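You operate a simulated robot arm through the tools that you are given. There is no shell and no other tool. Be economical: measure what you need, move in short steps, check, and stop when the job is done.

You run a simulated two-armed robot. Do the job below in one go: nothing can be reset, and whatever is moved stays where it is left.

## Task
Brake the turntable, lay the wide coil on it, free the brake and turn it a quarter round.
Where things are to end (x, y in the base frame): wide coil with white bands within 4.5 cm of [64, -12].

The check looks at the end state, three seconds after you hand in, the way a careful person would. Anything else that was tipped, shoved, dropped, spilled or broken makes it a failure.

## Robot
Two 7-joint arms with three-finger grippers on one trunk, on a base that drives. Base frame: it is fixed to the floor where the robot stands at the start and does not move with it; the origin is under the middle of the robot, x ahead of it, y to its left, z up. Lengths are in cm, angles in degrees, forces in N, time in s.
The left shoulder is at the start at [3, 12.4, 100.8], the right one opposite. With the tool pointing down near the work surface each hand reaches from about 10 to 78 cm from the robot's upright axis, wherever it stands, measured 20 degrees to its own side. Places, roughly: orange bar clamp [20, 40, 90]; turntable [60, -10, 80]; turntable brake lever [40, 0, 80]; turntable top [60, -10, 80]; wide coil with white bands [-25, 125, 75]. Payload 2.2 kg a hand.
Tool frame (each hand has its own): the origin (TCP) lies between the finger pads and is the grasp point; the fingertips stand 2.8 cm ahead of it; z points along the fingers, y is the line along which they close. The gripper opens to 10.2 cm. The gripper's body begins 7.1 cm behind the TCP.
Orientation is told as [roll, pitch, yaw] about the base's x, y, z axes, in that order, counted from this pose: with the fingers straight down and closing along the base's y, the tool's x points along the base's -x, its y along +y and its z along -z.

## Interface
- The arms move only by the tool apply_moves. It takes "left_plan", "right_plan" or both (then of equal length, played together; a hand with none holds still); each is a list of rows, each an object (a shift or turn left out is 0, a gripper value left out holds the last) with "dp": the shift along the base's x, y, z in cm, a list of three; "rot": the turn, a rotation vector about the base's x, y, z in degrees, a list of three; "claw": the closure, from 0 (fully open) to 1 (shut). In form: [{"dp": [dx, dy, dz], "rot": [wx, wy, wz], "claw": claw}, ...]. A call has 1 to 10 rows; each row is the pose to reach, as a shift and turn from the pose commanded when the call began. Each row takes 0.2 s and may step no farther than 5 cm and 8.6 degrees from the row before; otherwise, or with a gripper value out of range, the whole call is refused. Where a pose cannot be reached the arm comes as near as it can. A force on the tool above 50 N (or 10 N above the force at the start of the call, whichever is more), or a blocked arm, ends the call early, and 0.2 s more pass. Each finger halts on what it meets, pressing with about 38 N; the grip force reading is that of the motor and also rises with nothing between the fingers. The clock runs only during rows and for 0.2 s after the last one: add rows that repeat a pose to give the fingers time. The reply holds the time, the measured pose of the TCP, the force on the tool along the base axes, the opening and the grip force, in the units named above and with some noise, with the torque about the TCP (base axes, N m) and any sound that the robot's microphone picked up, and new pictures: "pictures" is both (left out), scene, wrist or none (wrist: the cameras of the hands that moved).
- Cameras (640 x 400 px; columns grow to the right, rows downward): "scene" is now at [2.95, 2.58, 170.91]; the picture's right is [0.38, -0.93, -0.00], its down [-0.81, -0.33, -0.49] and it looks along [0.45, 0.18, -0.87] (base axes); focal length 247 px, centre (320, 200). "left" rides on the left gripper at [7.2, 3.8, -8.6] in its tool frame; the picture's right is [-0.46, 0.89, 0.00], its down [-0.60, -0.32, -0.73] and it looks along [-0.65, -0.34, 0.68] (tool axes); focal length 256 px, centre (320, 200). "right" rides on the right gripper at [6.9, 4.4, -8.6] in its tool frame; the picture's right is [-0.53, 0.85, 0.00], its down [-0.58, -0.36, -0.73] and it looks along [-0.62, -0.39, 0.68] (tool axes); focal length 256 px, centre (320, 200).
- raise_lower(by): slides the trunk up (or, below 0, down) by that many cm; the arms and the scene camera ride with it, the base frame stays. It gives what a move gives, with no picture.
- drive_base(legs): drives the robot by 1 to 6 legs, each [ahead, left, turn to the left] in cm, cm and degrees, along the robot's own axes; the way and the turn of a leg run together, so that a leg with both is an arc; at most 150 cm and 180 degrees a leg. The arms and the cameras ride along, it lands a little off, and it stops where it bumps. It gives what a move gives, and a new picture of the scene camera.
- turn_head(pan, tilt): turns the head with the scene camera to pan (to the left, within 143 degrees either way) and tilt (down, from -29 to 69), counted from straight ahead of the robot. It gives what a move gives, and a new picture of the scene camera.
- probe_pixels(camera, pixels): for up to 12 pixels [column, row] of the newest picture of that camera ("zoom" is the newest enlarged one), the place [x, y, z] in the base frame of the surface seen there, good to about 0.2 cm. No time passes.
- close_up(camera, box): a new picture of the part [left, top, right, bottom] of that camera's present view, enlarged. No time passes.
- hand_in(): hands the job in; it is judged then, once.

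Work in short steps. Measure before you move; look again where a grasp or a placing could have gone wrong, and mend it. You have 80 turns and 260 pictures in all, those below and enlarged ones among them. Open the grippers and draw the arms clear of the work before you hand the job in, unless the task says otherwise; then end with one line.

The tools are called after "Emit:" as name(argument=value, ...) on one line, values as JSON. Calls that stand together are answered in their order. apply_moves: Moves the arms, as the interface text tells. Its arguments: {"type":"object","properties":{"left_plan":{"type":"array","items":{"type":"object","properties":{"dp":{"type":"array","items":{"type":"number"}},"rot":{"type":"array","items":{"type":"number"}},"claw":{"type":"number"}}}},"right_plan":{"type":"array","items":{"type":"object","properties":{"dp":{"type":"array","items":{"type":"number"}},"rot":{"type":"array","items":{"type":"number"}},"claw":{"type":"number"}}}},"pictures":{"type":"string","enum":["both","scene","wrist","none"]}},"required":[]} The other tools are called the same way: raise_lower (by) slides the trunk up or down; drive_base (legs) drives the base; turn_head (pan, tilt) turns the head that bears the scene camera; probe_pixels (camera, pixels) gives the place of the surface under pixels of a picture; close_up (camera, box) takes an enlarged picture of a part of a camera's view; hand_in () hands the job in.

At the start:

```text
t: 0.0
left_position: [48.8, 7.79, 108.13]
left_orientation: [0.0, 0.1, 0.0]
left_contact_force: [0.6, -0.2, 0.4]
left_ft_torque: [0.01, 0.04, -0.04]
left_width: 10.2
left_grasp_force: 0.1
right_position: [38.45, -31.09, 101.18]
right_orientation: [0.0, 0.0, 0.1]
right_contact_force: [-0.2, 0.4, -0.2]
right_ft_torque: [-0.02, -0.02, -0.03]
right_width: 10.2
right_grasp_force: 0.0
trunk travel left (down, up): [-25.0, 29.0]
robot x, y, heading: [-0.39, -0.34, -0.2]
head pan, tilt: [22.0, 60.8]
```

scene: 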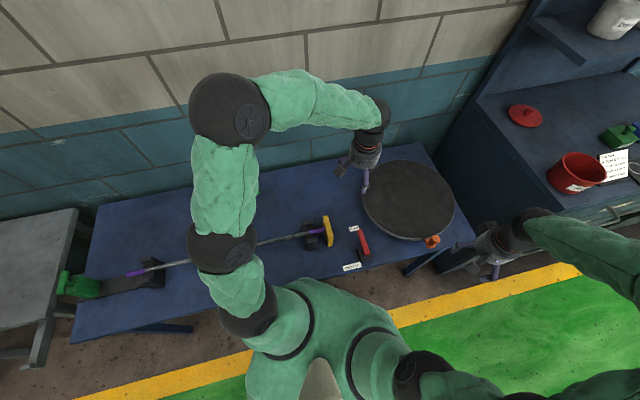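
right: 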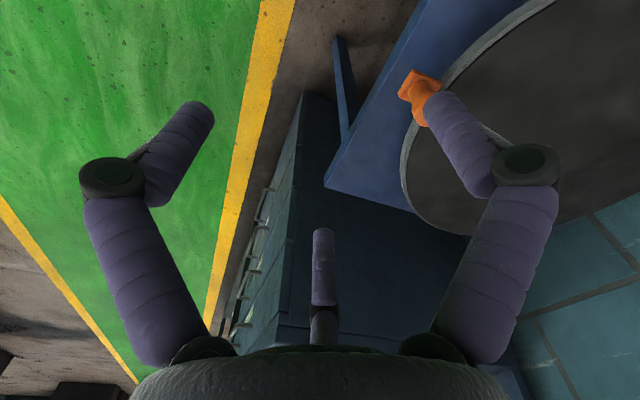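
left: 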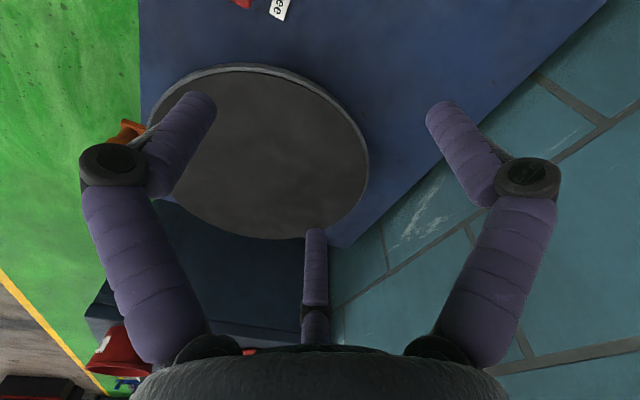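

The scene shows the turntable at (408,200), a red brake lever at (362,243) with labels, and a purple/yellow tool on the table. I take enlarged views to read the labels.

Emit:
close_up(camera="scene", box=[300, 150, 480, 280])

Emit:
close_up(camera="scene", box=[40, 180, 360, 380])

Emit:
probe_pixels(camera="scene", pixels=[[408, 195], [362, 233], [364, 252], [432, 240], [408, 162], [408, 236], [364, 200], [452, 200], [328, 230], [352, 266], [354, 229], [80, 285]])

Emit:
turn_head(pan=100, tilt=40)

```text
3.08 times, centred on (390, 215) of scene
```

zoom: 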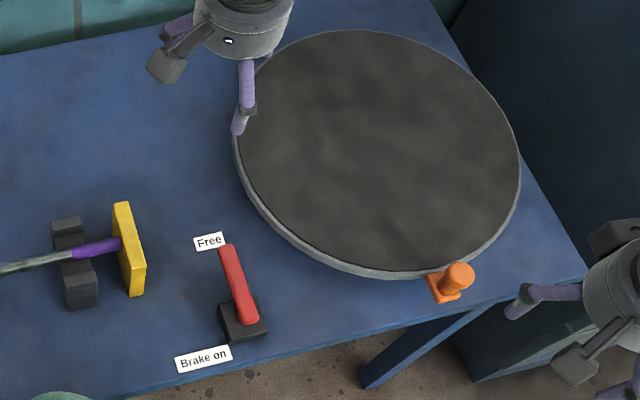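

```text
2.00 times, centred on (200, 280) of scene
```

zoom: 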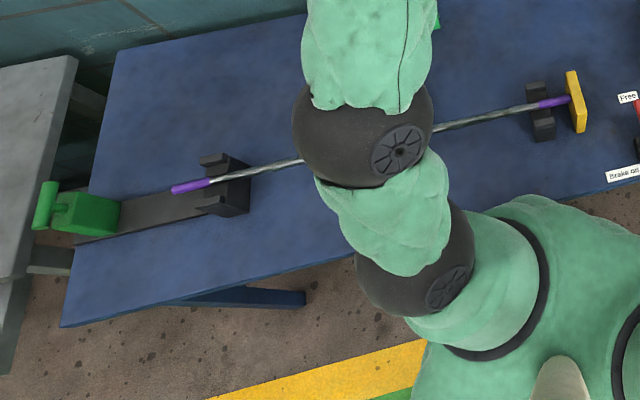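

```text
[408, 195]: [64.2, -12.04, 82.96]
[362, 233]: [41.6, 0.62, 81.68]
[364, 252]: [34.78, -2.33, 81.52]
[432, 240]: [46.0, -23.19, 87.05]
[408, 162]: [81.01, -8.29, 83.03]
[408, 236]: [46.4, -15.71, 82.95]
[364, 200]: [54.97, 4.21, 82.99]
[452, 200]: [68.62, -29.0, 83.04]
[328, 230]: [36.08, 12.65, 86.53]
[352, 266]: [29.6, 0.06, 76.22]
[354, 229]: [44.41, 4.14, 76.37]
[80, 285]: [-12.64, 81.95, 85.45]
```

```text
t: 1.5
left_position: [48.81, 7.76, 108.22]
left_orientation: [0.0, 0.1, 0.0]
left_contact_force: [0.4, 0.4, 0.5]
left_ft_torque: [0.04, 0.01, -0.01]
left_width: 10.18
left_grasp_force: 0.0
right_position: [38.46, -31.19, 101.05]
right_orientation: [-0.1, -0.1, 0.0]
right_contact_force: [0.4, 0.1, 0.7]
right_ft_torque: [0.02, -0.01, -0.03]
right_width: 10.19
right_grasp_force: 0.1
trunk travel left (down, up): [-25.0, 29.0]
robot x, y, heading: [-0.36, 0.25, -0.1]
head pan, tilt: [100.0, 40.0]
```

scene: 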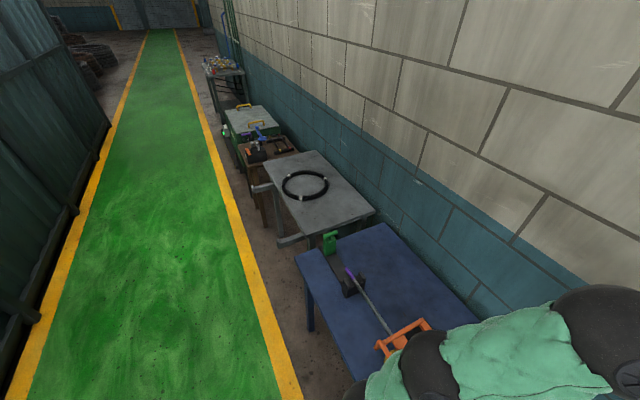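

The coil lies as a ring on the grey table around (305,185), with the orange clamp on the blue table at (405,335). I enlarge both and probe the coil.

Emit:
close_up(camera="scene", box=[220, 120, 400, 240])

Emit:
close_up(camera="scene", box=[300, 220, 480, 390])

Emit:
probe_pixels(camera="scene", pixels=[[285, 191], [303, 173], [325, 180], [325, 191], [305, 199], [305, 185], [265, 167], [318, 154], [370, 210], [305, 232], [330, 243]])

```text
3.33 times, centred on (310, 180) of scene
```

zoom: 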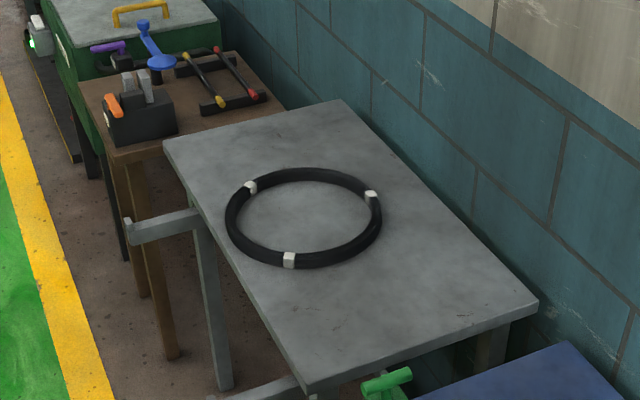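

```text
2.35 times, centred on (390, 305) of scene
```

zoom: 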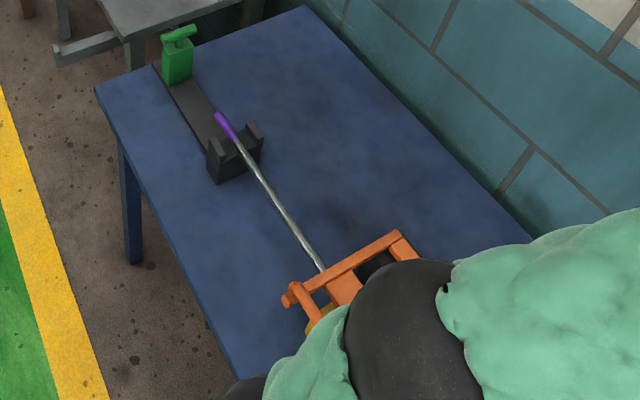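

```text
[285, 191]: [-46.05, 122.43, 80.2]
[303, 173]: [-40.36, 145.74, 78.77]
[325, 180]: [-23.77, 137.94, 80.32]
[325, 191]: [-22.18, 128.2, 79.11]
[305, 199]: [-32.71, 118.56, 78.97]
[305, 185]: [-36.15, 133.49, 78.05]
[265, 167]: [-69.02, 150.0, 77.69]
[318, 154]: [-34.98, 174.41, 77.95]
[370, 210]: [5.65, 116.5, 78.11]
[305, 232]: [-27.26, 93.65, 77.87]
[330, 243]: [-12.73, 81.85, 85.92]
```

The coil is a ring about 28 cm wide near [-34,132,79]. First the brake: I look back at the lever.

Emit:
turn_head(pan=0, tilt=65)

Emit:
close_up(camera="scene", box=[250, 180, 380, 280])

```text
t: 3.3
left_position: [48.86, 7.64, 108.28]
left_orientation: [0.0, 0.0, 0.0]
left_contact_force: [-0.3, -0.1, -0.5]
left_ft_torque: [0.01, 0.03, 0.0]
left_width: 10.18
left_grasp_force: 0.1
right_position: [38.34, -31.16, 101.1]
right_orientation: [-0.1, 0.0, 0.0]
right_contact_force: [0.4, -0.6, 0.4]
right_ft_torque: [-0.02, -0.02, -0.01]
right_width: 10.19
right_grasp_force: 0.0
trunk travel left (down, up): [-25.0, 29.0]
robot x, y, heading: [0.06, -0.03, -0.1]
head pan, tilt: [0.0, 65.0]
```

scene: 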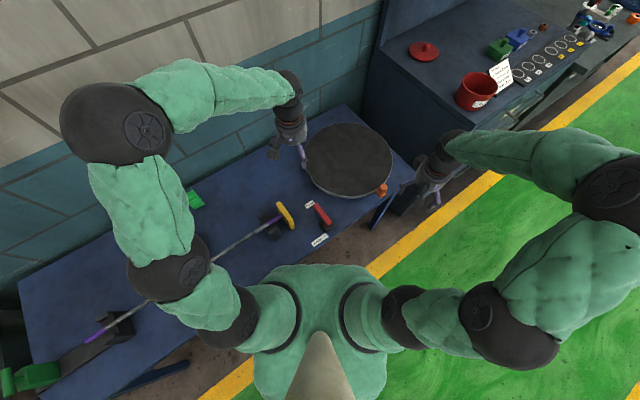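

```text
4.00 times, centred on (315, 230) of scene
```

zoom: 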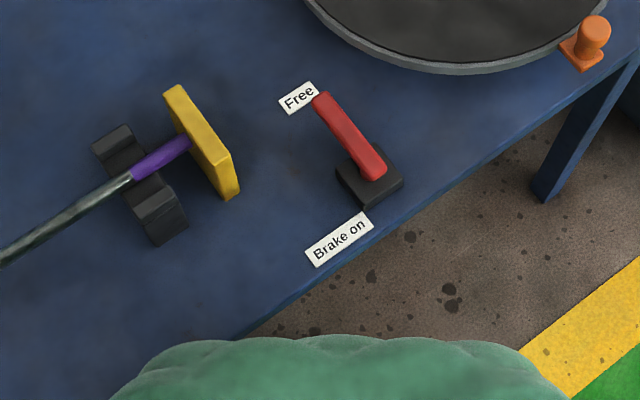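

The red lever lies flat, pointing at "Free" (zoom (320,100)), pivot near (372,172); "Brake on" is at (340,240). I probe to get the geometry.

Emit:
probe_pixels(camera="zoom", pixels=[[321, 98], [345, 132], [372, 170], [380, 172], [392, 186], [345, 182], [340, 240], [298, 97], [593, 28], [583, 62], [362, 205], [590, 45]])

```text
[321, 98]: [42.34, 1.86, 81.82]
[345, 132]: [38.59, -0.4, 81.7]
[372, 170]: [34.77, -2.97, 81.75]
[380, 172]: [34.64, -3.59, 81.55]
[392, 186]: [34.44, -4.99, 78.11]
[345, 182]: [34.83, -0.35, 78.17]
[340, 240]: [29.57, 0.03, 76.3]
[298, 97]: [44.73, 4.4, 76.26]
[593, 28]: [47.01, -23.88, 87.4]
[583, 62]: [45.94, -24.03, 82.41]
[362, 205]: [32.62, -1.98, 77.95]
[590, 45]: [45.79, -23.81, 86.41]
```

Lever: pivot ≈[35.2,-2.8], tip ≈[42.3,1.9], to be swung counterclockwise from ~33° to ~150°. I check how high the left arm stands over the orange clamp before choosing an arm.

Emit:
probe_pixels(camera="scene", pixels=[[165, 270], [160, 220], [110, 120], [220, 90], [230, 320], [290, 125], [515, 330], [615, 190], [530, 150], [460, 145]])

```text
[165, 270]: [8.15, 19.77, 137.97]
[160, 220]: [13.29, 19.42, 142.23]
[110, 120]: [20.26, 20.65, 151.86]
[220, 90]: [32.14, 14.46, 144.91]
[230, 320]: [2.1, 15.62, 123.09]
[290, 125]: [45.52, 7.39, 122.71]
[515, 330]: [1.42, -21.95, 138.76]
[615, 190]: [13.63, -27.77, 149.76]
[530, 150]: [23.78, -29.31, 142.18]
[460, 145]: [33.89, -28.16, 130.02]
```

The elbows stand above 137 cm, so the left arm clears everything. I close the left gripper, bring it beside the lever's right side at [42.6,-2.0] and go down part way.

Emit:
apply_moves(left_plan=[{"dp": [-2.1, -3.2, -2], "claw": 1}, {"dp": [-4.2, -6.4, -5], "claw": 1}, {"dp": [-6.2, -9.7, -8], "claw": 1}, {"dp": [-6.2, -9.7, -12], "claw": 1}, {"dp": [-6.2, -9.7, -16], "claw": 1}, {"dp": [-6.2, -9.7, -19], "claw": 1}, {"dp": [-6.2, -9.7, -19], "claw": 1}])

```text
t: 4.9
left_position: [42.52, -2.06, 89.17]
left_orientation: [0.0, 0.0, 0.0]
left_contact_force: [0.2, 0.7, 0.8]
left_ft_torque: [0.04, 0.01, 0.0]
left_width: 0.21
left_grasp_force: 31.3
right_position: [38.39, -31.07, 101.04]
right_orientation: [0.0, 0.0, 0.0]
right_contact_force: [0.1, -0.4, -0.1]
right_ft_torque: [0.0, -0.01, 0.02]
right_width: 10.23
right_grasp_force: 0.0
trunk travel left (down, up): [-25.0, 29.0]
robot x, y, heading: [-0.14, -0.52, -0.0]
head pan, tilt: [0.0, 65.0]
```

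scene: 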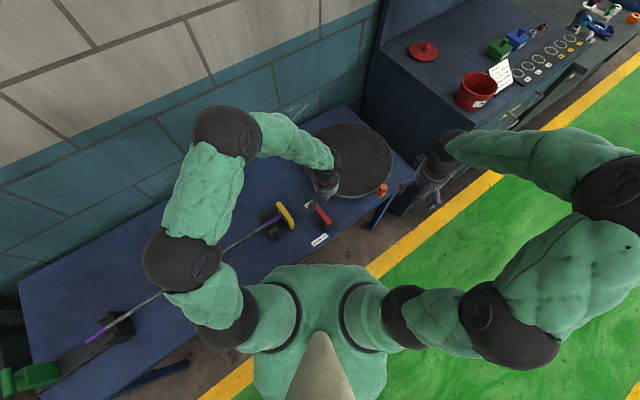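
left: 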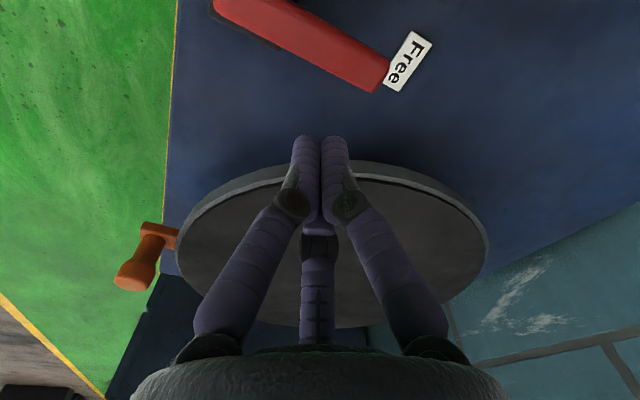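

The finger pair is beside the lever's tip, over open table. I lower to 82.6 and push the lever counterclockwise to about 90°.

Emit:
apply_moves(left_plan=[{"dp": [0, 0, -3.5]}, {"dp": [0, 0, -6.6]}, {"dp": [-1.2, 1.0, -6.6]}, {"dp": [-2.0, 2.3, -6.6]}, {"dp": [-2.7, 3.5, -6.6]}, {"dp": [-4.0, 4.5, -6.6]}, {"dp": [-5.4, 5.3, -6.6]}, {"dp": [-5.4, 5.3, -6.6]}])

Emit:
close_up(camera="scene", box=[250, 180, 380, 280])

```text
t: 6.7
left_position: [37.16, 3.37, 82.61]
left_orientation: [-0.1, 0.1, 0.0]
left_contact_force: [-0.1, 0.3, -0.5]
left_ft_torque: [-0.02, 0.02, 0.01]
left_width: 0.19
left_grasp_force: 31.7
right_position: [38.46, -31.06, 101.19]
right_orientation: [0.1, 0.0, 0.1]
right_contact_force: [0.7, 0.2, -0.3]
right_ft_torque: [0.02, -0.04, 0.0]
right_width: 10.19
right_grasp_force: 0.1
trunk travel left (down, up): [-25.0, 29.0]
robot x, y, heading: [-0.14, 0.12, 0.0]
head pan, tilt: [0.0, 65.0]
```

scene: 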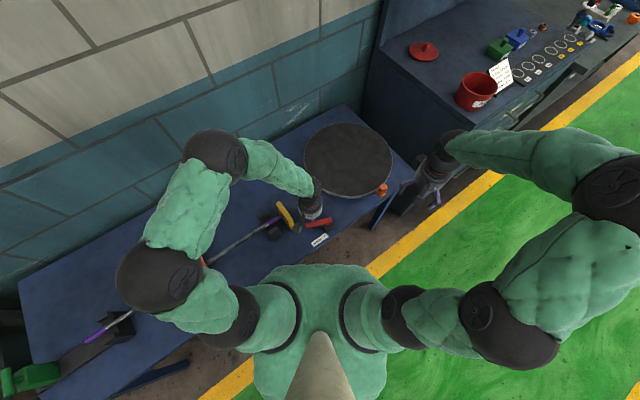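
left: 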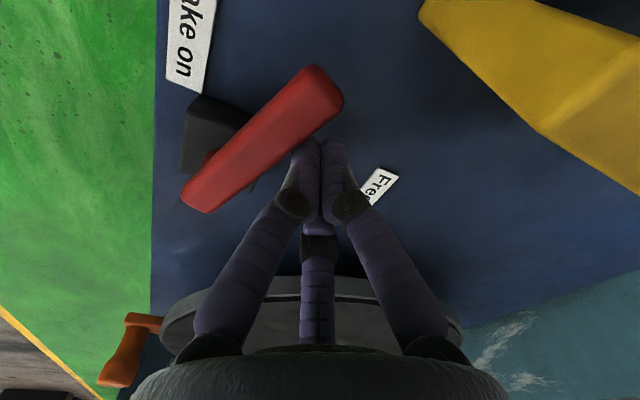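

```text
4.00 times, centred on (315, 230) of scene
```

zoom: 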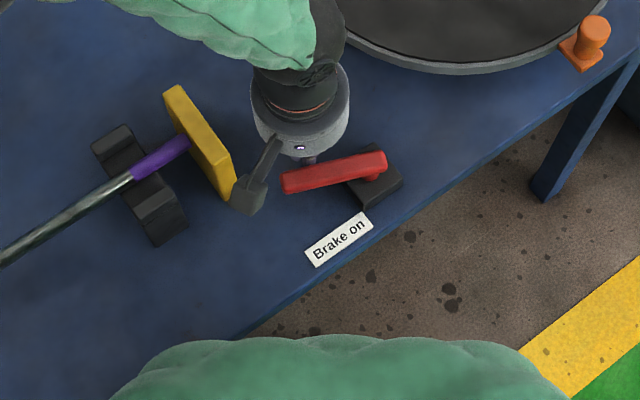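

The lever follows (now ~100°) with no resistance. I continue the arc to ~150°, toward "Brake on".

Emit:
apply_moves(left_plan=[{"dp": [-1.6, 0.3, 0]}, {"dp": [-3.2, 0.1, 0]}, {"dp": [-4.7, -0.5, 0]}, {"dp": [-6.1, -1.4, 0]}, {"dp": [-6.1, -1.4, 0]}])

Emit:
close_up(camera="scene", box=[250, 180, 380, 280])

```text
t: 7.4
left_position: [34.54, 3.44, 83.03]
left_orientation: [0.0, -1.0, 0.3]
left_contact_force: [7.0, 7.9, 0.7]
left_ft_torque: [-0.64, 0.59, -0.07]
left_width: 0.21
left_grasp_force: 31.2
right_position: [38.34, -30.98, 101.18]
right_orientation: [0.0, 0.0, -0.1]
right_contact_force: [-0.6, -0.6, 0.0]
right_ft_torque: [0.06, -0.06, -0.01]
right_width: 10.21
right_grasp_force: 0.0
trunk travel left (down, up): [-25.0, 29.0]
robot x, y, heading: [0.17, 0.26, 0.1]
head pan, tilt: [0.0, 65.0]
stopped in row 3 (left hand): the force on the tool passed its limit at 61 N (the readings are from after the stop); the commanded pose is now the measured one
```

scene: 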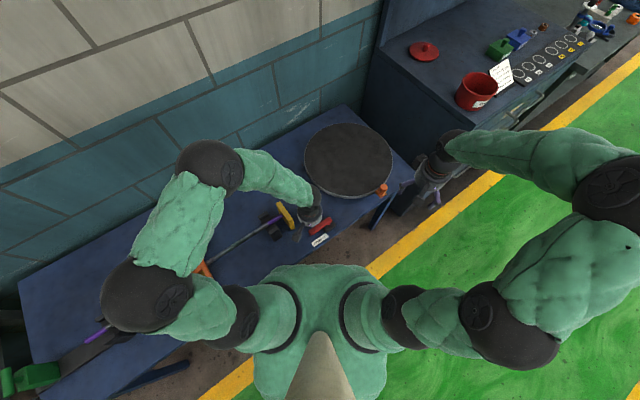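
left: 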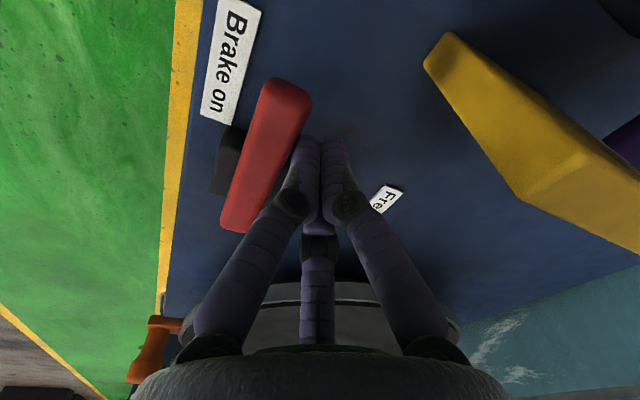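

```text
4.00 times, centred on (315, 230) of scene
```

zoom: 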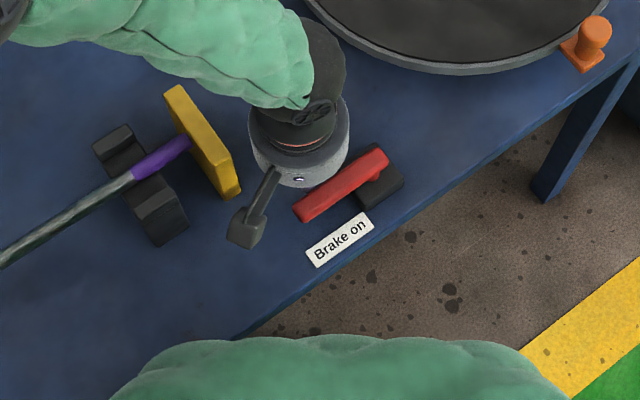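

The lever hit its stop at 61 N, lying alongside "Brake on" (a 90° throw). I back the finger off and lift the left hand, then verify.

Emit:
apply_moves(left_plan=[{"dp": [1.7, 1.1, 0]}, {"dp": [1.9, 1.2, 4]}, {"dp": [1.9, 1.2, 9]}, {"dp": [1.9, 1.2, 14], "claw": 0}, {"dp": [1.9, 1.2, 19], "claw": 0}, {"dp": [1.9, 1.2, 24], "claw": 0}, {"dp": [1.9, 1.2, 24], "claw": 0}], pictures="scene")

Emit:
close_up(camera="scene", box=[250, 180, 380, 280])

Emit:
turn_head(pan=110, tilt=45)

```text
t: 9.0
left_position: [36.15, 4.67, 107.02]
left_orientation: [-0.1, -0.7, 0.2]
left_contact_force: [-0.6, -0.2, -0.7]
left_ft_torque: [0.01, 0.01, 0.01]
left_width: 10.19
left_grasp_force: 0.1
right_position: [38.44, -31.1, 101.05]
right_orientation: [0.0, 0.1, 0.0]
right_contact_force: [0.1, -0.5, 0.2]
right_ft_torque: [-0.01, 0.0, 0.01]
right_width: 10.17
right_grasp_force: 0.0
trunk travel left (down, up): [-25.0, 29.0]
robot x, y, heading: [-0.05, -0.04, 0.1]
head pan, tilt: [0.0, 65.0]
```

scene: 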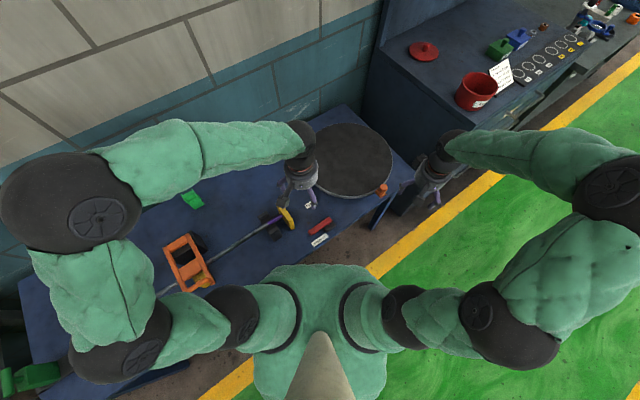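

```text
4.00 times, centred on (315, 230) of scene
```

zoom: 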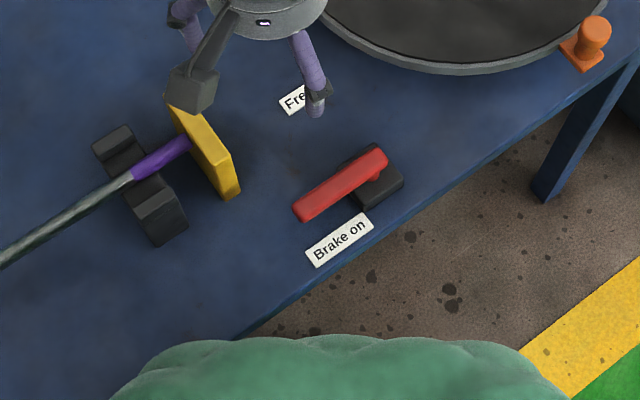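

```text
t: 10.9
left_position: [36.16, 4.77, 106.89]
left_orientation: [0.0, -0.7, 0.2]
left_contact_force: [-0.2, -0.2, 0.1]
left_ft_torque: [0.02, 0.01, 0.01]
left_width: 10.21
left_grasp_force: 0.1
right_position: [38.42, -31.05, 101.15]
right_orientation: [0.0, 0.0, 0.0]
right_contact_force: [-1.0, 0.1, 0.8]
right_ft_torque: [0.0, -0.01, 0.01]
right_width: 10.21
right_grasp_force: 0.0
trunk travel left (down, up): [-25.0, 29.0]
robot x, y, heading: [0.2, -0.13, -0.0]
head pan, tilt: [110.0, 45.0]
```

scene: 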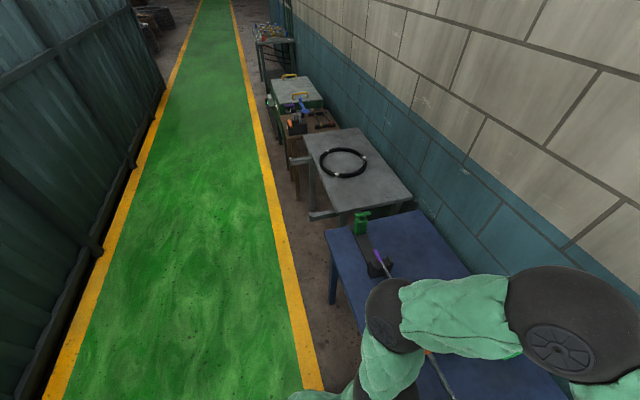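

Brake is on. Now I measure the aisle-side edges and the grey bars sticking out of the coil table (around (298,160) and (320,214)).

Emit:
close_up(camera="scene", box=[260, 110, 440, 260])

Emit:
probe_pixels(camera="scene", pixels=[[292, 160], [313, 216], [330, 240], [340, 285], [321, 174], [366, 161], [344, 148], [343, 175], [343, 155], [300, 350], [262, 160], [345, 268]])

```text
2.67 times, centred on (350, 185) of scene
```

zoom: 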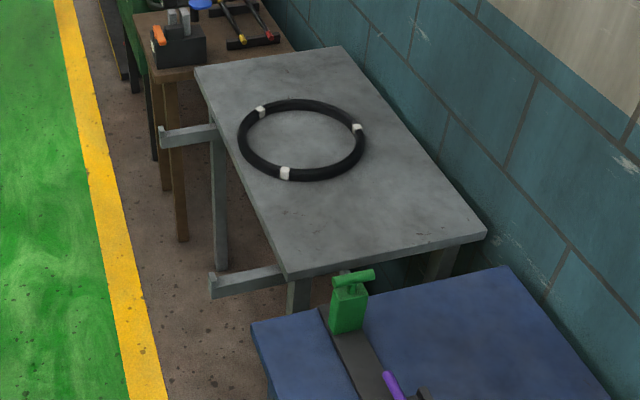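

```text
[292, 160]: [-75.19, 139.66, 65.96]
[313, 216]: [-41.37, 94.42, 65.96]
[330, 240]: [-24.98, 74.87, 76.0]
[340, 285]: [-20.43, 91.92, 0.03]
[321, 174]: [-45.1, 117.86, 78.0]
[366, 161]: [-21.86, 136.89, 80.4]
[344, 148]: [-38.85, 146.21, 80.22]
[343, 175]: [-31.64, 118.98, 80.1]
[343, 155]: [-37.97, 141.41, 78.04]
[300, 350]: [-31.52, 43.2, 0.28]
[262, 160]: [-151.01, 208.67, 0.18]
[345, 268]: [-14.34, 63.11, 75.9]
```

The ring's centre is about [-35,132.3] with radius ~14, and the wall runs at heading 126.5°. I back off, turn 36.5° left to face the wall, and slide left to stand opposite the coil.

Emit:
drive_base(legs=[[-8, -6, 0], [0, 0, 36.5], [0, 127, 0]])

Emit:
turn_head(pan=0, tilt=60)

```text
t: 19.7
left_position: [-56.61, 120.89, 106.83]
left_orientation: [0.0, -0.9, 36.1]
left_contact_force: [-0.5, 0.0, -0.1]
left_ft_torque: [-0.01, -0.05, 0.0]
left_width: 10.21
left_grasp_force: 0.0
right_position: [-33.6, 93.23, 101.16]
right_orientation: [0.1, 0.0, 36.1]
right_contact_force: [0.1, 0.2, -0.2]
right_ft_torque: [0.01, -0.05, 0.02]
right_width: 10.23
right_grasp_force: 0.1
trunk travel left (down, up): [-25.0, 29.0]
robot x, y, heading: [-82.97, 95.88, 36.1]
head pan, tilt: [110.0, 45.0]
```

scene: 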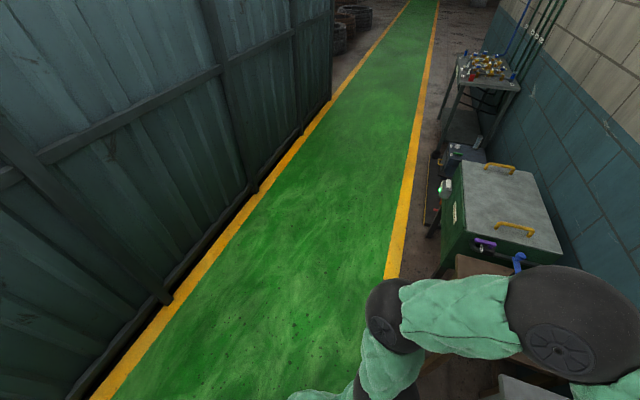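

```text
t: 21.6
left_position: [-56.48, 120.88, 106.95]
left_orientation: [0.0, -0.8, 36.1]
left_contact_force: [-0.4, 0.0, 0.1]
left_ft_torque: [-0.01, 0.01, -0.02]
left_width: 10.2
left_grasp_force: 0.0
right_position: [-33.51, 93.18, 101.12]
right_orientation: [0.0, 0.0, 36.0]
right_contact_force: [-0.6, -0.4, 0.5]
right_ft_torque: [0.0, 0.02, 0.02]
right_width: 10.21
right_grasp_force: 0.0
trunk travel left (down, up): [-25.0, 29.0]
robot x, y, heading: [-82.88, 95.62, 35.8]
head pan, tilt: [0.0, 60.0]
```

scene: 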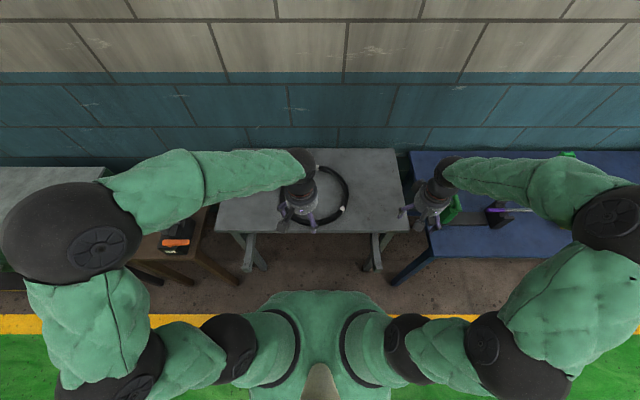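

The robot faces the table squarely with the coil at (330,195), about 60 cm ahead and 1.5 cm left. I drive 9 cm ahead and 1.5 cm left.

Emit:
drive_base(legs=[[9, 1.5, 0.5]])

Emit:
close_up(camera="scene", box=[200, 130, 440, 280])

```text
t: 22.7
left_position: [-50.47, 127.52, 106.76]
left_orientation: [0.1, -0.7, 36.6]
left_contact_force: [1.0, 0.2, -0.2]
left_ft_torque: [-0.04, 0.02, -0.04]
left_width: 10.2
left_grasp_force: 0.1
right_position: [-27.17, 100.16, 101.13]
right_orientation: [0.0, 0.1, 36.5]
right_contact_force: [0.6, 0.5, -0.8]
right_ft_torque: [-0.03, 0.01, 0.02]
right_width: 10.21
right_grasp_force: 0.0
trunk travel left (down, up): [-25.0, 29.0]
robot x, y, heading: [-76.44, 102.13, 36.3]
head pan, tilt: [0.0, 60.0]
```

scene: 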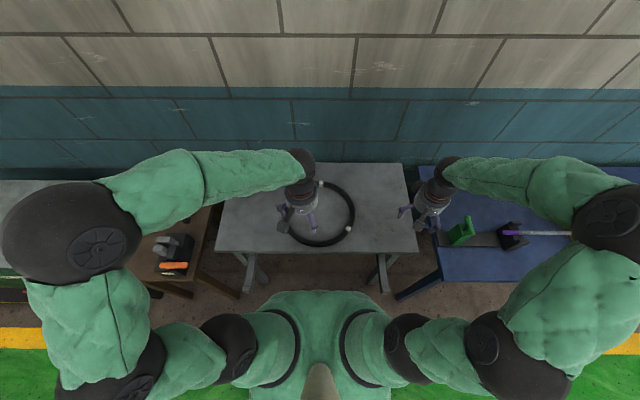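

```text
2.67 times, centred on (320, 205) of scene
```

zoom: 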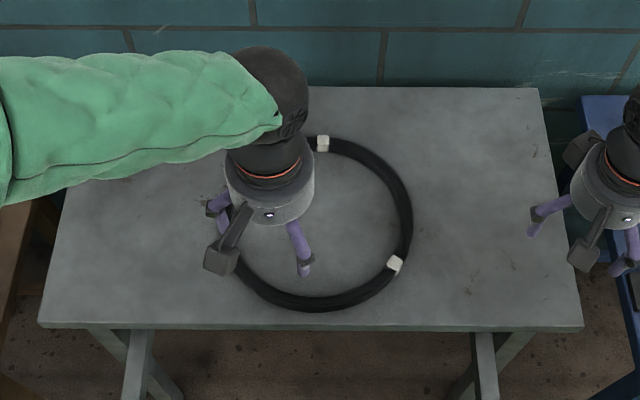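

The ring spans zoom x 235–412; I bring both hands above its left and right sides at about z 95 to view them with the wrist cameras.

Emit:
apply_moves(left_plan=[{"dp": [1.4, 3.2, -2]}, {"dp": [2.8, 6.4, -4]}, {"dp": [4.2, 9.6, -6]}, {"dp": [5.6, 12.8, -9]}, {"dp": [7.1, 16.1, -12]}, {"dp": [7.1, 16.1, -12]}], right_plan=[{"dp": [0.1, 4.2, -1]}, {"dp": [0.2, 8.4, -2]}, {"dp": [0.3, 12.6, -3]}, {"dp": [0.4, 16.8, -4.5]}, {"dp": [0.4, 20.9, -6]}, {"dp": [0.4, 20.9, -6]}])

Emit:
close_up(camera="scene", box=[200, 130, 440, 280])

```text
t: 24.1
left_position: [-43.27, 143.5, 94.97]
left_orientation: [0.1, -0.7, 36.6]
left_contact_force: [0.2, -0.6, 0.0]
left_ft_torque: [0.01, 0.0, 0.01]
left_width: 10.19
left_grasp_force: 0.0
right_position: [-26.94, 120.95, 95.2]
right_orientation: [0.0, -0.1, 36.5]
right_contact_force: [0.1, -0.2, 0.6]
right_ft_torque: [0.02, 0.0, -0.01]
right_width: 10.2
right_grasp_force: 0.1
trunk travel left (down, up): [-25.0, 29.0]
robot x, y, heading: [-76.67, 102.02, 36.5]
head pan, tilt: [0.0, 60.0]
```

scene: 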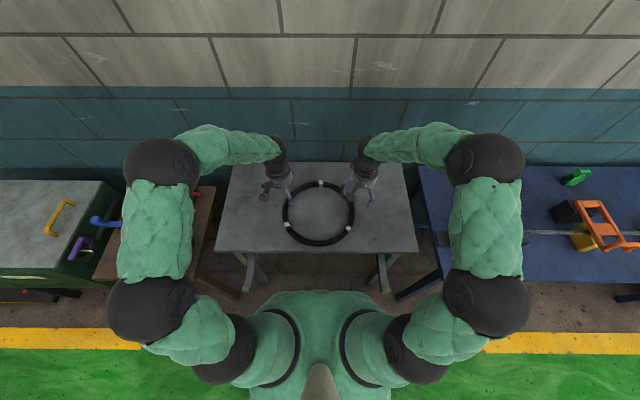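
right: 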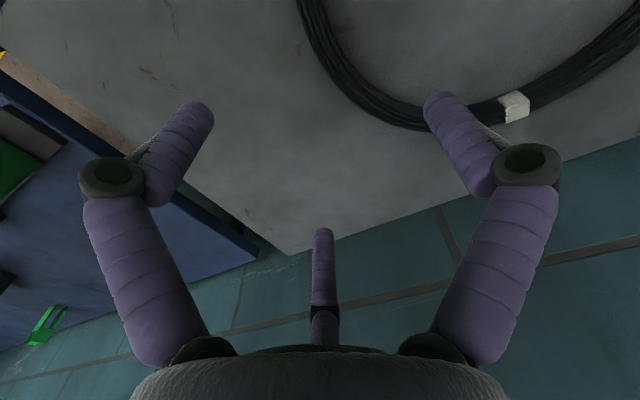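
left: 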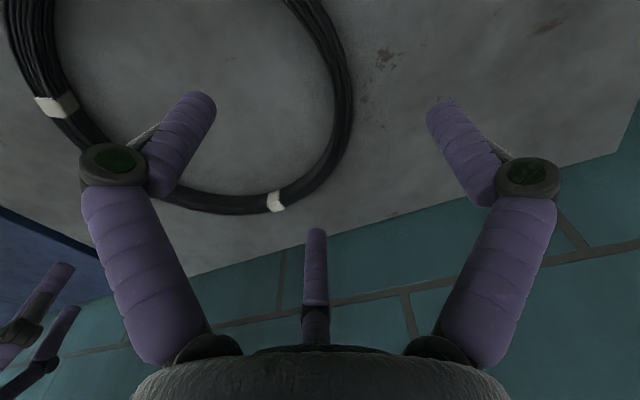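

```text
2.67 times, centred on (320, 205) of scene
```

zoom: 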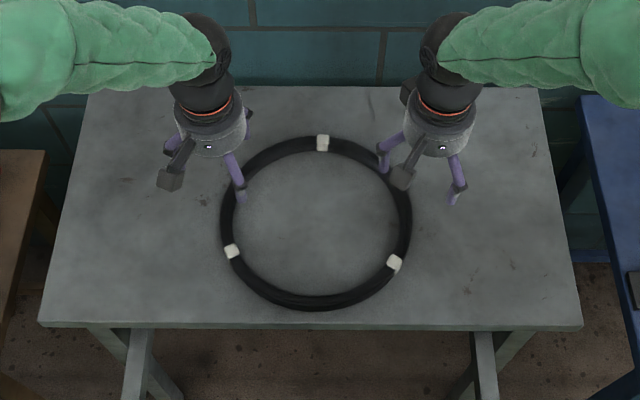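

Now the whole ring is visible; I probe it around its tube to fit the circle.

Emit:
probe_pixels(camera="zoom", pixels=[[227, 222], [405, 222], [370, 157], [275, 152], [316, 303], [270, 288], [365, 289], [322, 142], [394, 263], [232, 251], [316, 220], [322, 152]])

```text
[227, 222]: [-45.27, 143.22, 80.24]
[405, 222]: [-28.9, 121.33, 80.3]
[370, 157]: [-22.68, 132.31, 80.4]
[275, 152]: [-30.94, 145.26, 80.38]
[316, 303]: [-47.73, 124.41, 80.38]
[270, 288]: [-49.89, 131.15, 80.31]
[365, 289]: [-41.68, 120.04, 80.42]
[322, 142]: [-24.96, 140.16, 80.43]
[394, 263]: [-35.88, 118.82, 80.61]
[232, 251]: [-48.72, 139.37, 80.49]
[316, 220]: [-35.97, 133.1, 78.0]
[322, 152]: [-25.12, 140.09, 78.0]
```

Circle fit: centre [-36.6,132.7], radius 13.85. I shift the hands over the diameter points and descend to TCP z ≈81.2 with a tube between each pair of fingers.

Emit:
apply_moves(left_plan=[{"dp": [-1.5, 0.3, -3], "claw": 0.2}, {"dp": [-1.5, 0.3, -7], "claw": 0.3}, {"dp": [-1.5, 0.3, -11], "claw": 0.3}, {"dp": [-1.5, 0.3, -13.8], "claw": 0.3}, {"dp": [-1.5, 0.3, -13.8], "claw": 0.3}], right_plan=[{"dp": [-1.5, 0.6, -3], "claw": 0.2}, {"dp": [-1.5, 0.6, -7], "claw": 0.3}, {"dp": [-1.5, 0.6, -11], "claw": 0.3}, {"dp": [-1.5, 0.6, -14], "claw": 0.3}, {"dp": [-1.5, 0.6, -14], "claw": 0.3}])

Emit:
close_up(camera="scene", box=[200, 130, 440, 280])

```text
t: 25.3
left_position: [-44.76, 143.9, 80.99]
left_orientation: [-0.1, -0.8, 36.6]
left_contact_force: [4.2, -1.5, -1.2]
left_ft_torque: [0.0, -0.11, 0.18]
left_width: 7.11
left_grasp_force: 0.0
right_position: [-28.34, 121.64, 81.04]
right_orientation: [0.0, 0.0, 36.5]
right_contact_force: [-0.4, 0.6, -0.4]
right_ft_torque: [0.02, -0.04, -0.03]
right_width: 7.14
right_grasp_force: 0.0
trunk travel left (down, up): [-25.0, 29.0]
robot x, y, heading: [-76.47, 101.86, 36.3]
head pan, tilt: [0.0, 60.0]
```

scene: 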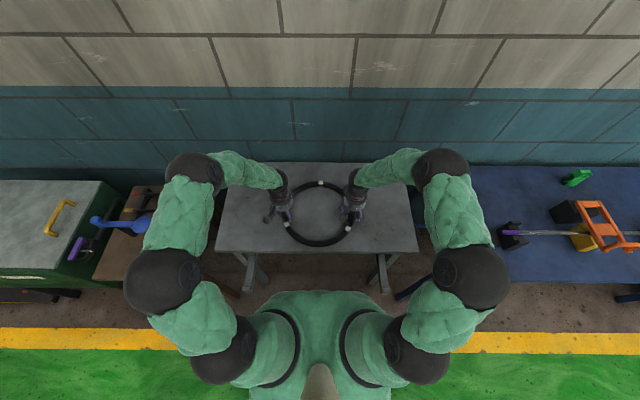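
right: 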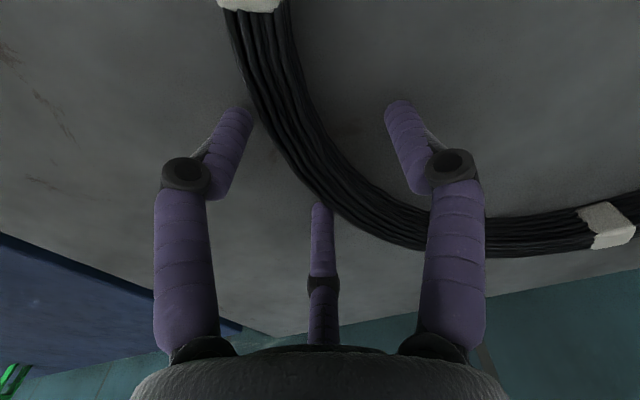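
left: 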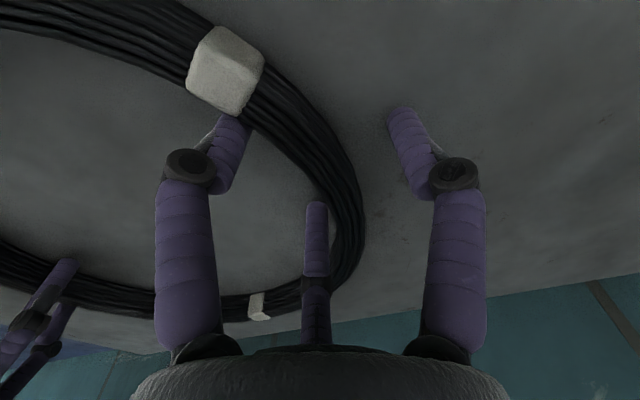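

```text
2.67 times, centred on (320, 205) of scene
```

zoom: 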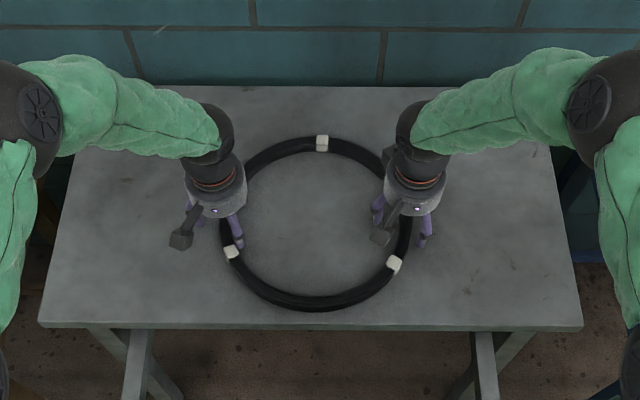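

Before closing, I check where the fingertips truly are (zoom (240,245), (428,240)), as the left inner finger looks near a white band.

Emit:
probe_pixels(camera="zoom", pixels=[[240, 245], [238, 236], [236, 222], [427, 242], [426, 232], [232, 251], [227, 222], [405, 240]])

Emit:
close_up(camera="scene", box=[260, 180, 380, 255])

```text
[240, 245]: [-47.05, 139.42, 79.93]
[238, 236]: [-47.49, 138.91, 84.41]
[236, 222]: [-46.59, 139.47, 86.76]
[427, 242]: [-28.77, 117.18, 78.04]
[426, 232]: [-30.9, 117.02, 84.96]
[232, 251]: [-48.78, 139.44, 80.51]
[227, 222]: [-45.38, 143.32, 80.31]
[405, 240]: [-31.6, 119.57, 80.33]
```

```text
5.33 times, centred on (320, 218) of scene
```

zoom: 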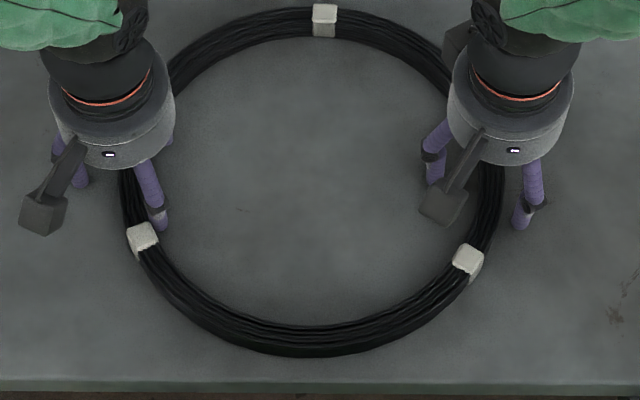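

The fingers' line in the picture looks tilted against the robot's lateral axis; I probe both fingers of each hand at similar heights.

Emit:
probe_pixels(camera="zoom", pixels=[[434, 155], [433, 170], [433, 180], [529, 197], [522, 210], [521, 224], [78, 175], [80, 183], [154, 196], [158, 213], [162, 226], [440, 205]])

Emit:
probe_pixels(camera="left", pixels=[[232, 125], [226, 150], [400, 115], [413, 150], [317, 215], [360, 200], [310, 150], [225, 70]])

Emit:
probe_pixels(camera="right", pixels=[[235, 118], [226, 150], [400, 110], [413, 150], [320, 210], [300, 150], [345, 190], [450, 225]])

```text
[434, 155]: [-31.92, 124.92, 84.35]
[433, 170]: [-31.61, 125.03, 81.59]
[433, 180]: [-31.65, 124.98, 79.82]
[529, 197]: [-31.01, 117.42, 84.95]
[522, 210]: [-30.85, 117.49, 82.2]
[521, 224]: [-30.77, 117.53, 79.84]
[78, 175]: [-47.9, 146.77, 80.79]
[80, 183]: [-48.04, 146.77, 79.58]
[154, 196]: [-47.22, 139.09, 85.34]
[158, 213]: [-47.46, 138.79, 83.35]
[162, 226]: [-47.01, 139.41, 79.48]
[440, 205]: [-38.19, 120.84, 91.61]
```

```text
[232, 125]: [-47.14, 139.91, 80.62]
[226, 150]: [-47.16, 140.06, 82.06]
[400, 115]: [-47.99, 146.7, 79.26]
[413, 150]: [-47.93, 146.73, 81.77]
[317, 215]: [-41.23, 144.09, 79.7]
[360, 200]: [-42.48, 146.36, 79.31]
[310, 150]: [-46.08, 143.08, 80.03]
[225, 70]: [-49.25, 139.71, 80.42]
```

```text
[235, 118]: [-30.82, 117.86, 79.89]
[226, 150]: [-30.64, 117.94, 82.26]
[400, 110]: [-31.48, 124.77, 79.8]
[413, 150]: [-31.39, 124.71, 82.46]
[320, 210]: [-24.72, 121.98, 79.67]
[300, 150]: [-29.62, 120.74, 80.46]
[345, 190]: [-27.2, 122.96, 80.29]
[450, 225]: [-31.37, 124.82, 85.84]
```

Each hand in fact shows a thumb on the +left side and two fingers opposite, which sit close to the tube (4 N on the left). I shift both hands 0.6 cm to the robot's right so the tube is centred between them, then close gradually.

Emit:
apply_moves(left_plan=[{"dp": [0.36, -0.48, 0.1], "claw": 0.3}, {"dp": [0.36, -0.48, 0.1], "claw": 0.5}, {"dp": [0.36, -0.48, 0.1], "claw": 0.65}, {"dp": [0.36, -0.48, 0.1], "claw": 0.8}, {"dp": [0.36, -0.48, 0.1], "claw": 1}, {"dp": [0.36, -0.48, 0.1], "claw": 1}, {"dp": [0.36, -0.48, 0.1], "claw": 1}], right_plan=[{"dp": [0.36, -0.48, 0.1], "claw": 0.3}, {"dp": [0.36, -0.48, 0.1], "claw": 0.5}, {"dp": [0.36, -0.48, 0.1], "claw": 0.65}, {"dp": [0.36, -0.48, 0.1], "claw": 0.8}, {"dp": [0.36, -0.48, 0.1], "claw": 1}, {"dp": [0.36, -0.48, 0.1], "claw": 1}, {"dp": [0.36, -0.48, 0.1], "claw": 1}])

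Emit:
close_up(camera="scene", box=[260, 180, 380, 255])

```text
t: 26.9
left_position: [-44.53, 143.27, 81.21]
left_orientation: [0.0, -0.8, 36.6]
left_contact_force: [3.6, 3.7, 0.8]
left_ft_torque: [0.34, 0.12, 1.16]
left_width: 3.31
left_grasp_force: 37.9
right_position: [-28.02, 120.87, 81.15]
right_orientation: [0.0, 0.0, 36.5]
right_contact_force: [-5.2, -6.5, 8.0]
right_ft_torque: [-0.15, 0.36, 0.32]
right_width: 2.42
right_grasp_force: 38.5
trunk travel left (down, up): [-25.0, 29.0]
robot x, y, heading: [-76.97, 101.99, 36.5]
head pan, tilt: [0.0, 60.0]
```

scene: 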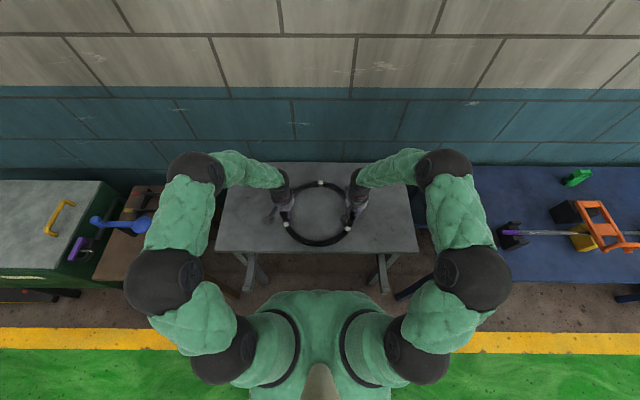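
right: 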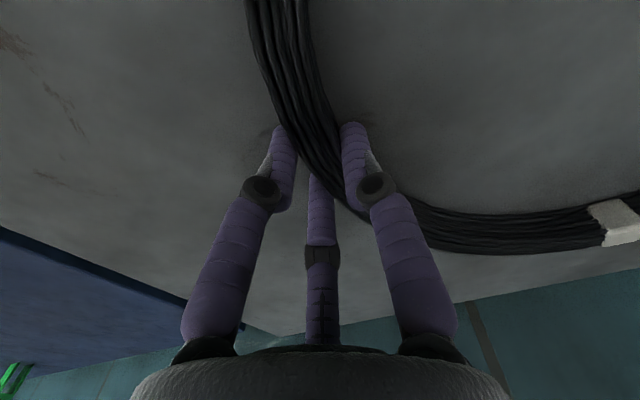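
left: 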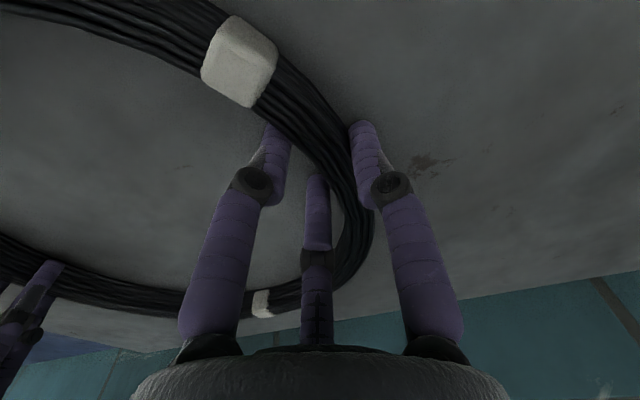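

```text
5.33 times, centred on (320, 218) of scene
```

zoom: 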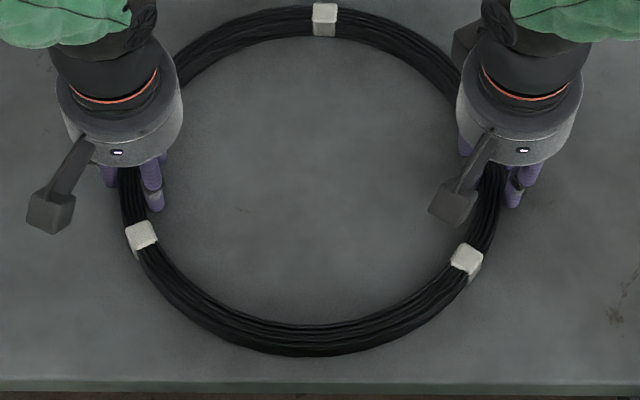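

Both hands hold the tube (openings 3.3 and 2.4 cm, forces ~38 N). I lift both together by a few centimetres and check.

Emit:
apply_moves(left_plan=[{"dp": [0, 0, 1]}, {"dp": [0, 0, 2.5]}, {"dp": [0, 0, 5]}, {"dp": [0, 0, 8]}, {"dp": [0, 0, 8]}], right_plan=[{"dp": [0, 0, 1]}, {"dp": [0, 0, 2.5]}, {"dp": [0, 0, 5]}, {"dp": [0, 0, 8]}, {"dp": [0, 0, 8]}])

Emit:
close_up(camera="scene", box=[240, 160, 400, 260])

```text
t: 28.1
left_position: [-44.36, 143.42, 89.12]
left_orientation: [0.0, -0.8, 36.7]
left_contact_force: [2.2, 8.1, -7.8]
left_ft_torque: [0.36, 0.26, 1.4]
left_width: 3.26
left_grasp_force: 38.0
right_position: [-27.92, 121.07, 89.22]
right_orientation: [0.0, 0.2, 36.5]
right_contact_force: [-2.3, -7.5, -5.6]
right_ft_torque: [-0.19, -0.03, 0.33]
right_width: 2.44
right_grasp_force: 38.1
trunk travel left (down, up): [-25.0, 29.0]
robot x, y, heading: [-76.43, 101.75, 36.6]
head pan, tilt: [0.0, 60.0]
```

scene: 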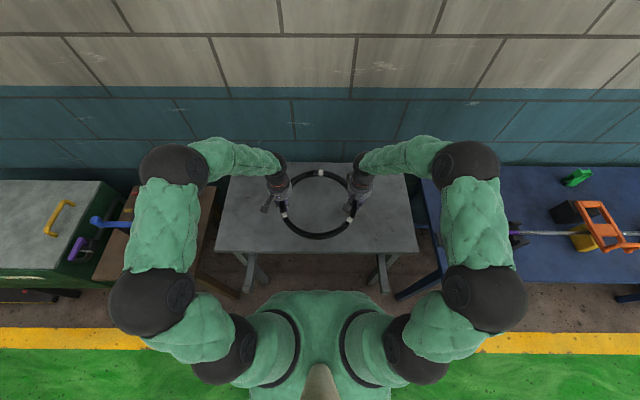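
right: 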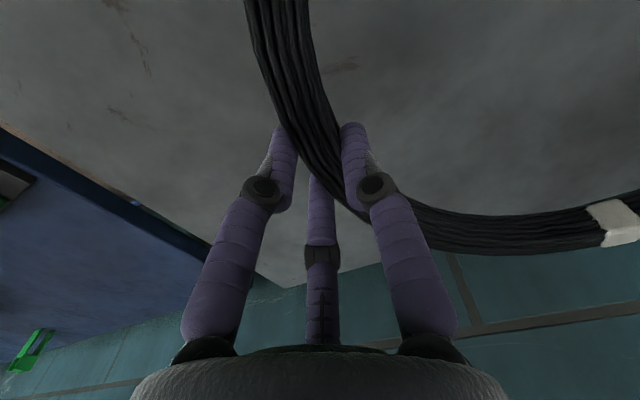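
left: 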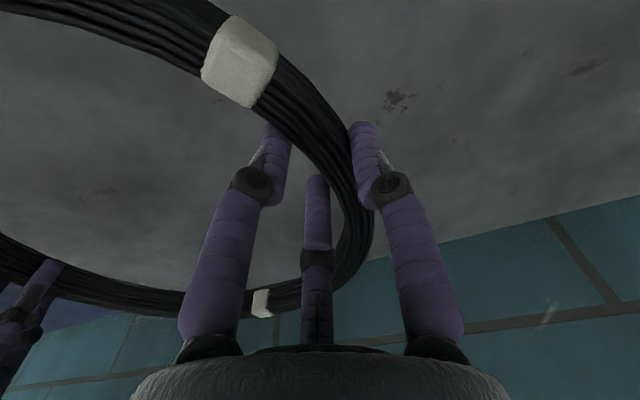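

```text
4.00 times, centred on (320, 210) of scene
```

zoom: 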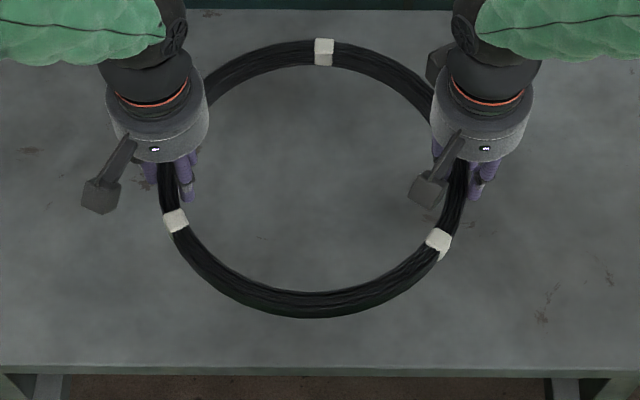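

The coil is up, level and held (about 1.4 kg). I raise the trunk 16 cm so it clears everything on the benches, then back off and slide right.

Emit:
raise_lower(by=16)

Emit:
drive_base(legs=[[-9, 0, 0], [0, -75, 0], [0, -70, 0]])

```text
t: 29.9
left_position: [-44.41, 143.44, 105.12]
left_orientation: [0.0, -0.7, 36.8]
left_contact_force: [0.4, 11.7, -8.3]
left_ft_torque: [0.56, 0.24, 1.55]
left_width: 3.26
left_grasp_force: 38.1
right_position: [-27.99, 121.12, 105.12]
right_orientation: [-0.1, 0.1, 36.5]
right_contact_force: [-0.1, -11.6, -5.0]
right_ft_torque: [-0.28, 0.13, 0.36]
right_width: 2.41
right_grasp_force: 37.2
trunk travel left (down, up): [-41.0, 13.0]
robot x, y, heading: [-76.76, 102.57, 36.7]
head pan, tilt: [0.0, 60.0]
```

```text
t: 38.2
left_position: [34.89, 20.84, 105.17]
left_orientation: [0.1, -0.6, 36.5]
left_contact_force: [-2.8, 13.9, -7.8]
left_ft_torque: [0.63, 0.32, 1.37]
left_width: 3.29
left_grasp_force: 38.5
right_position: [51.33, -1.71, 105.2]
right_orientation: [-0.1, 0.1, 36.3]
right_contact_force: [2.9, -14.0, -4.9]
right_ft_torque: [-0.38, -0.02, 0.21]
right_width: 2.41
right_grasp_force: 37.7
trunk travel left (down, up): [-41.0, 13.0]
robot x, y, heading: [2.02, -20.14, 36.2]
head pan, tilt: [0.0, 60.0]
```

scene: 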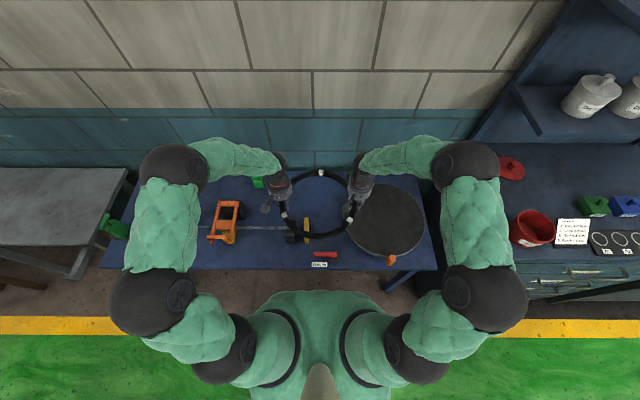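

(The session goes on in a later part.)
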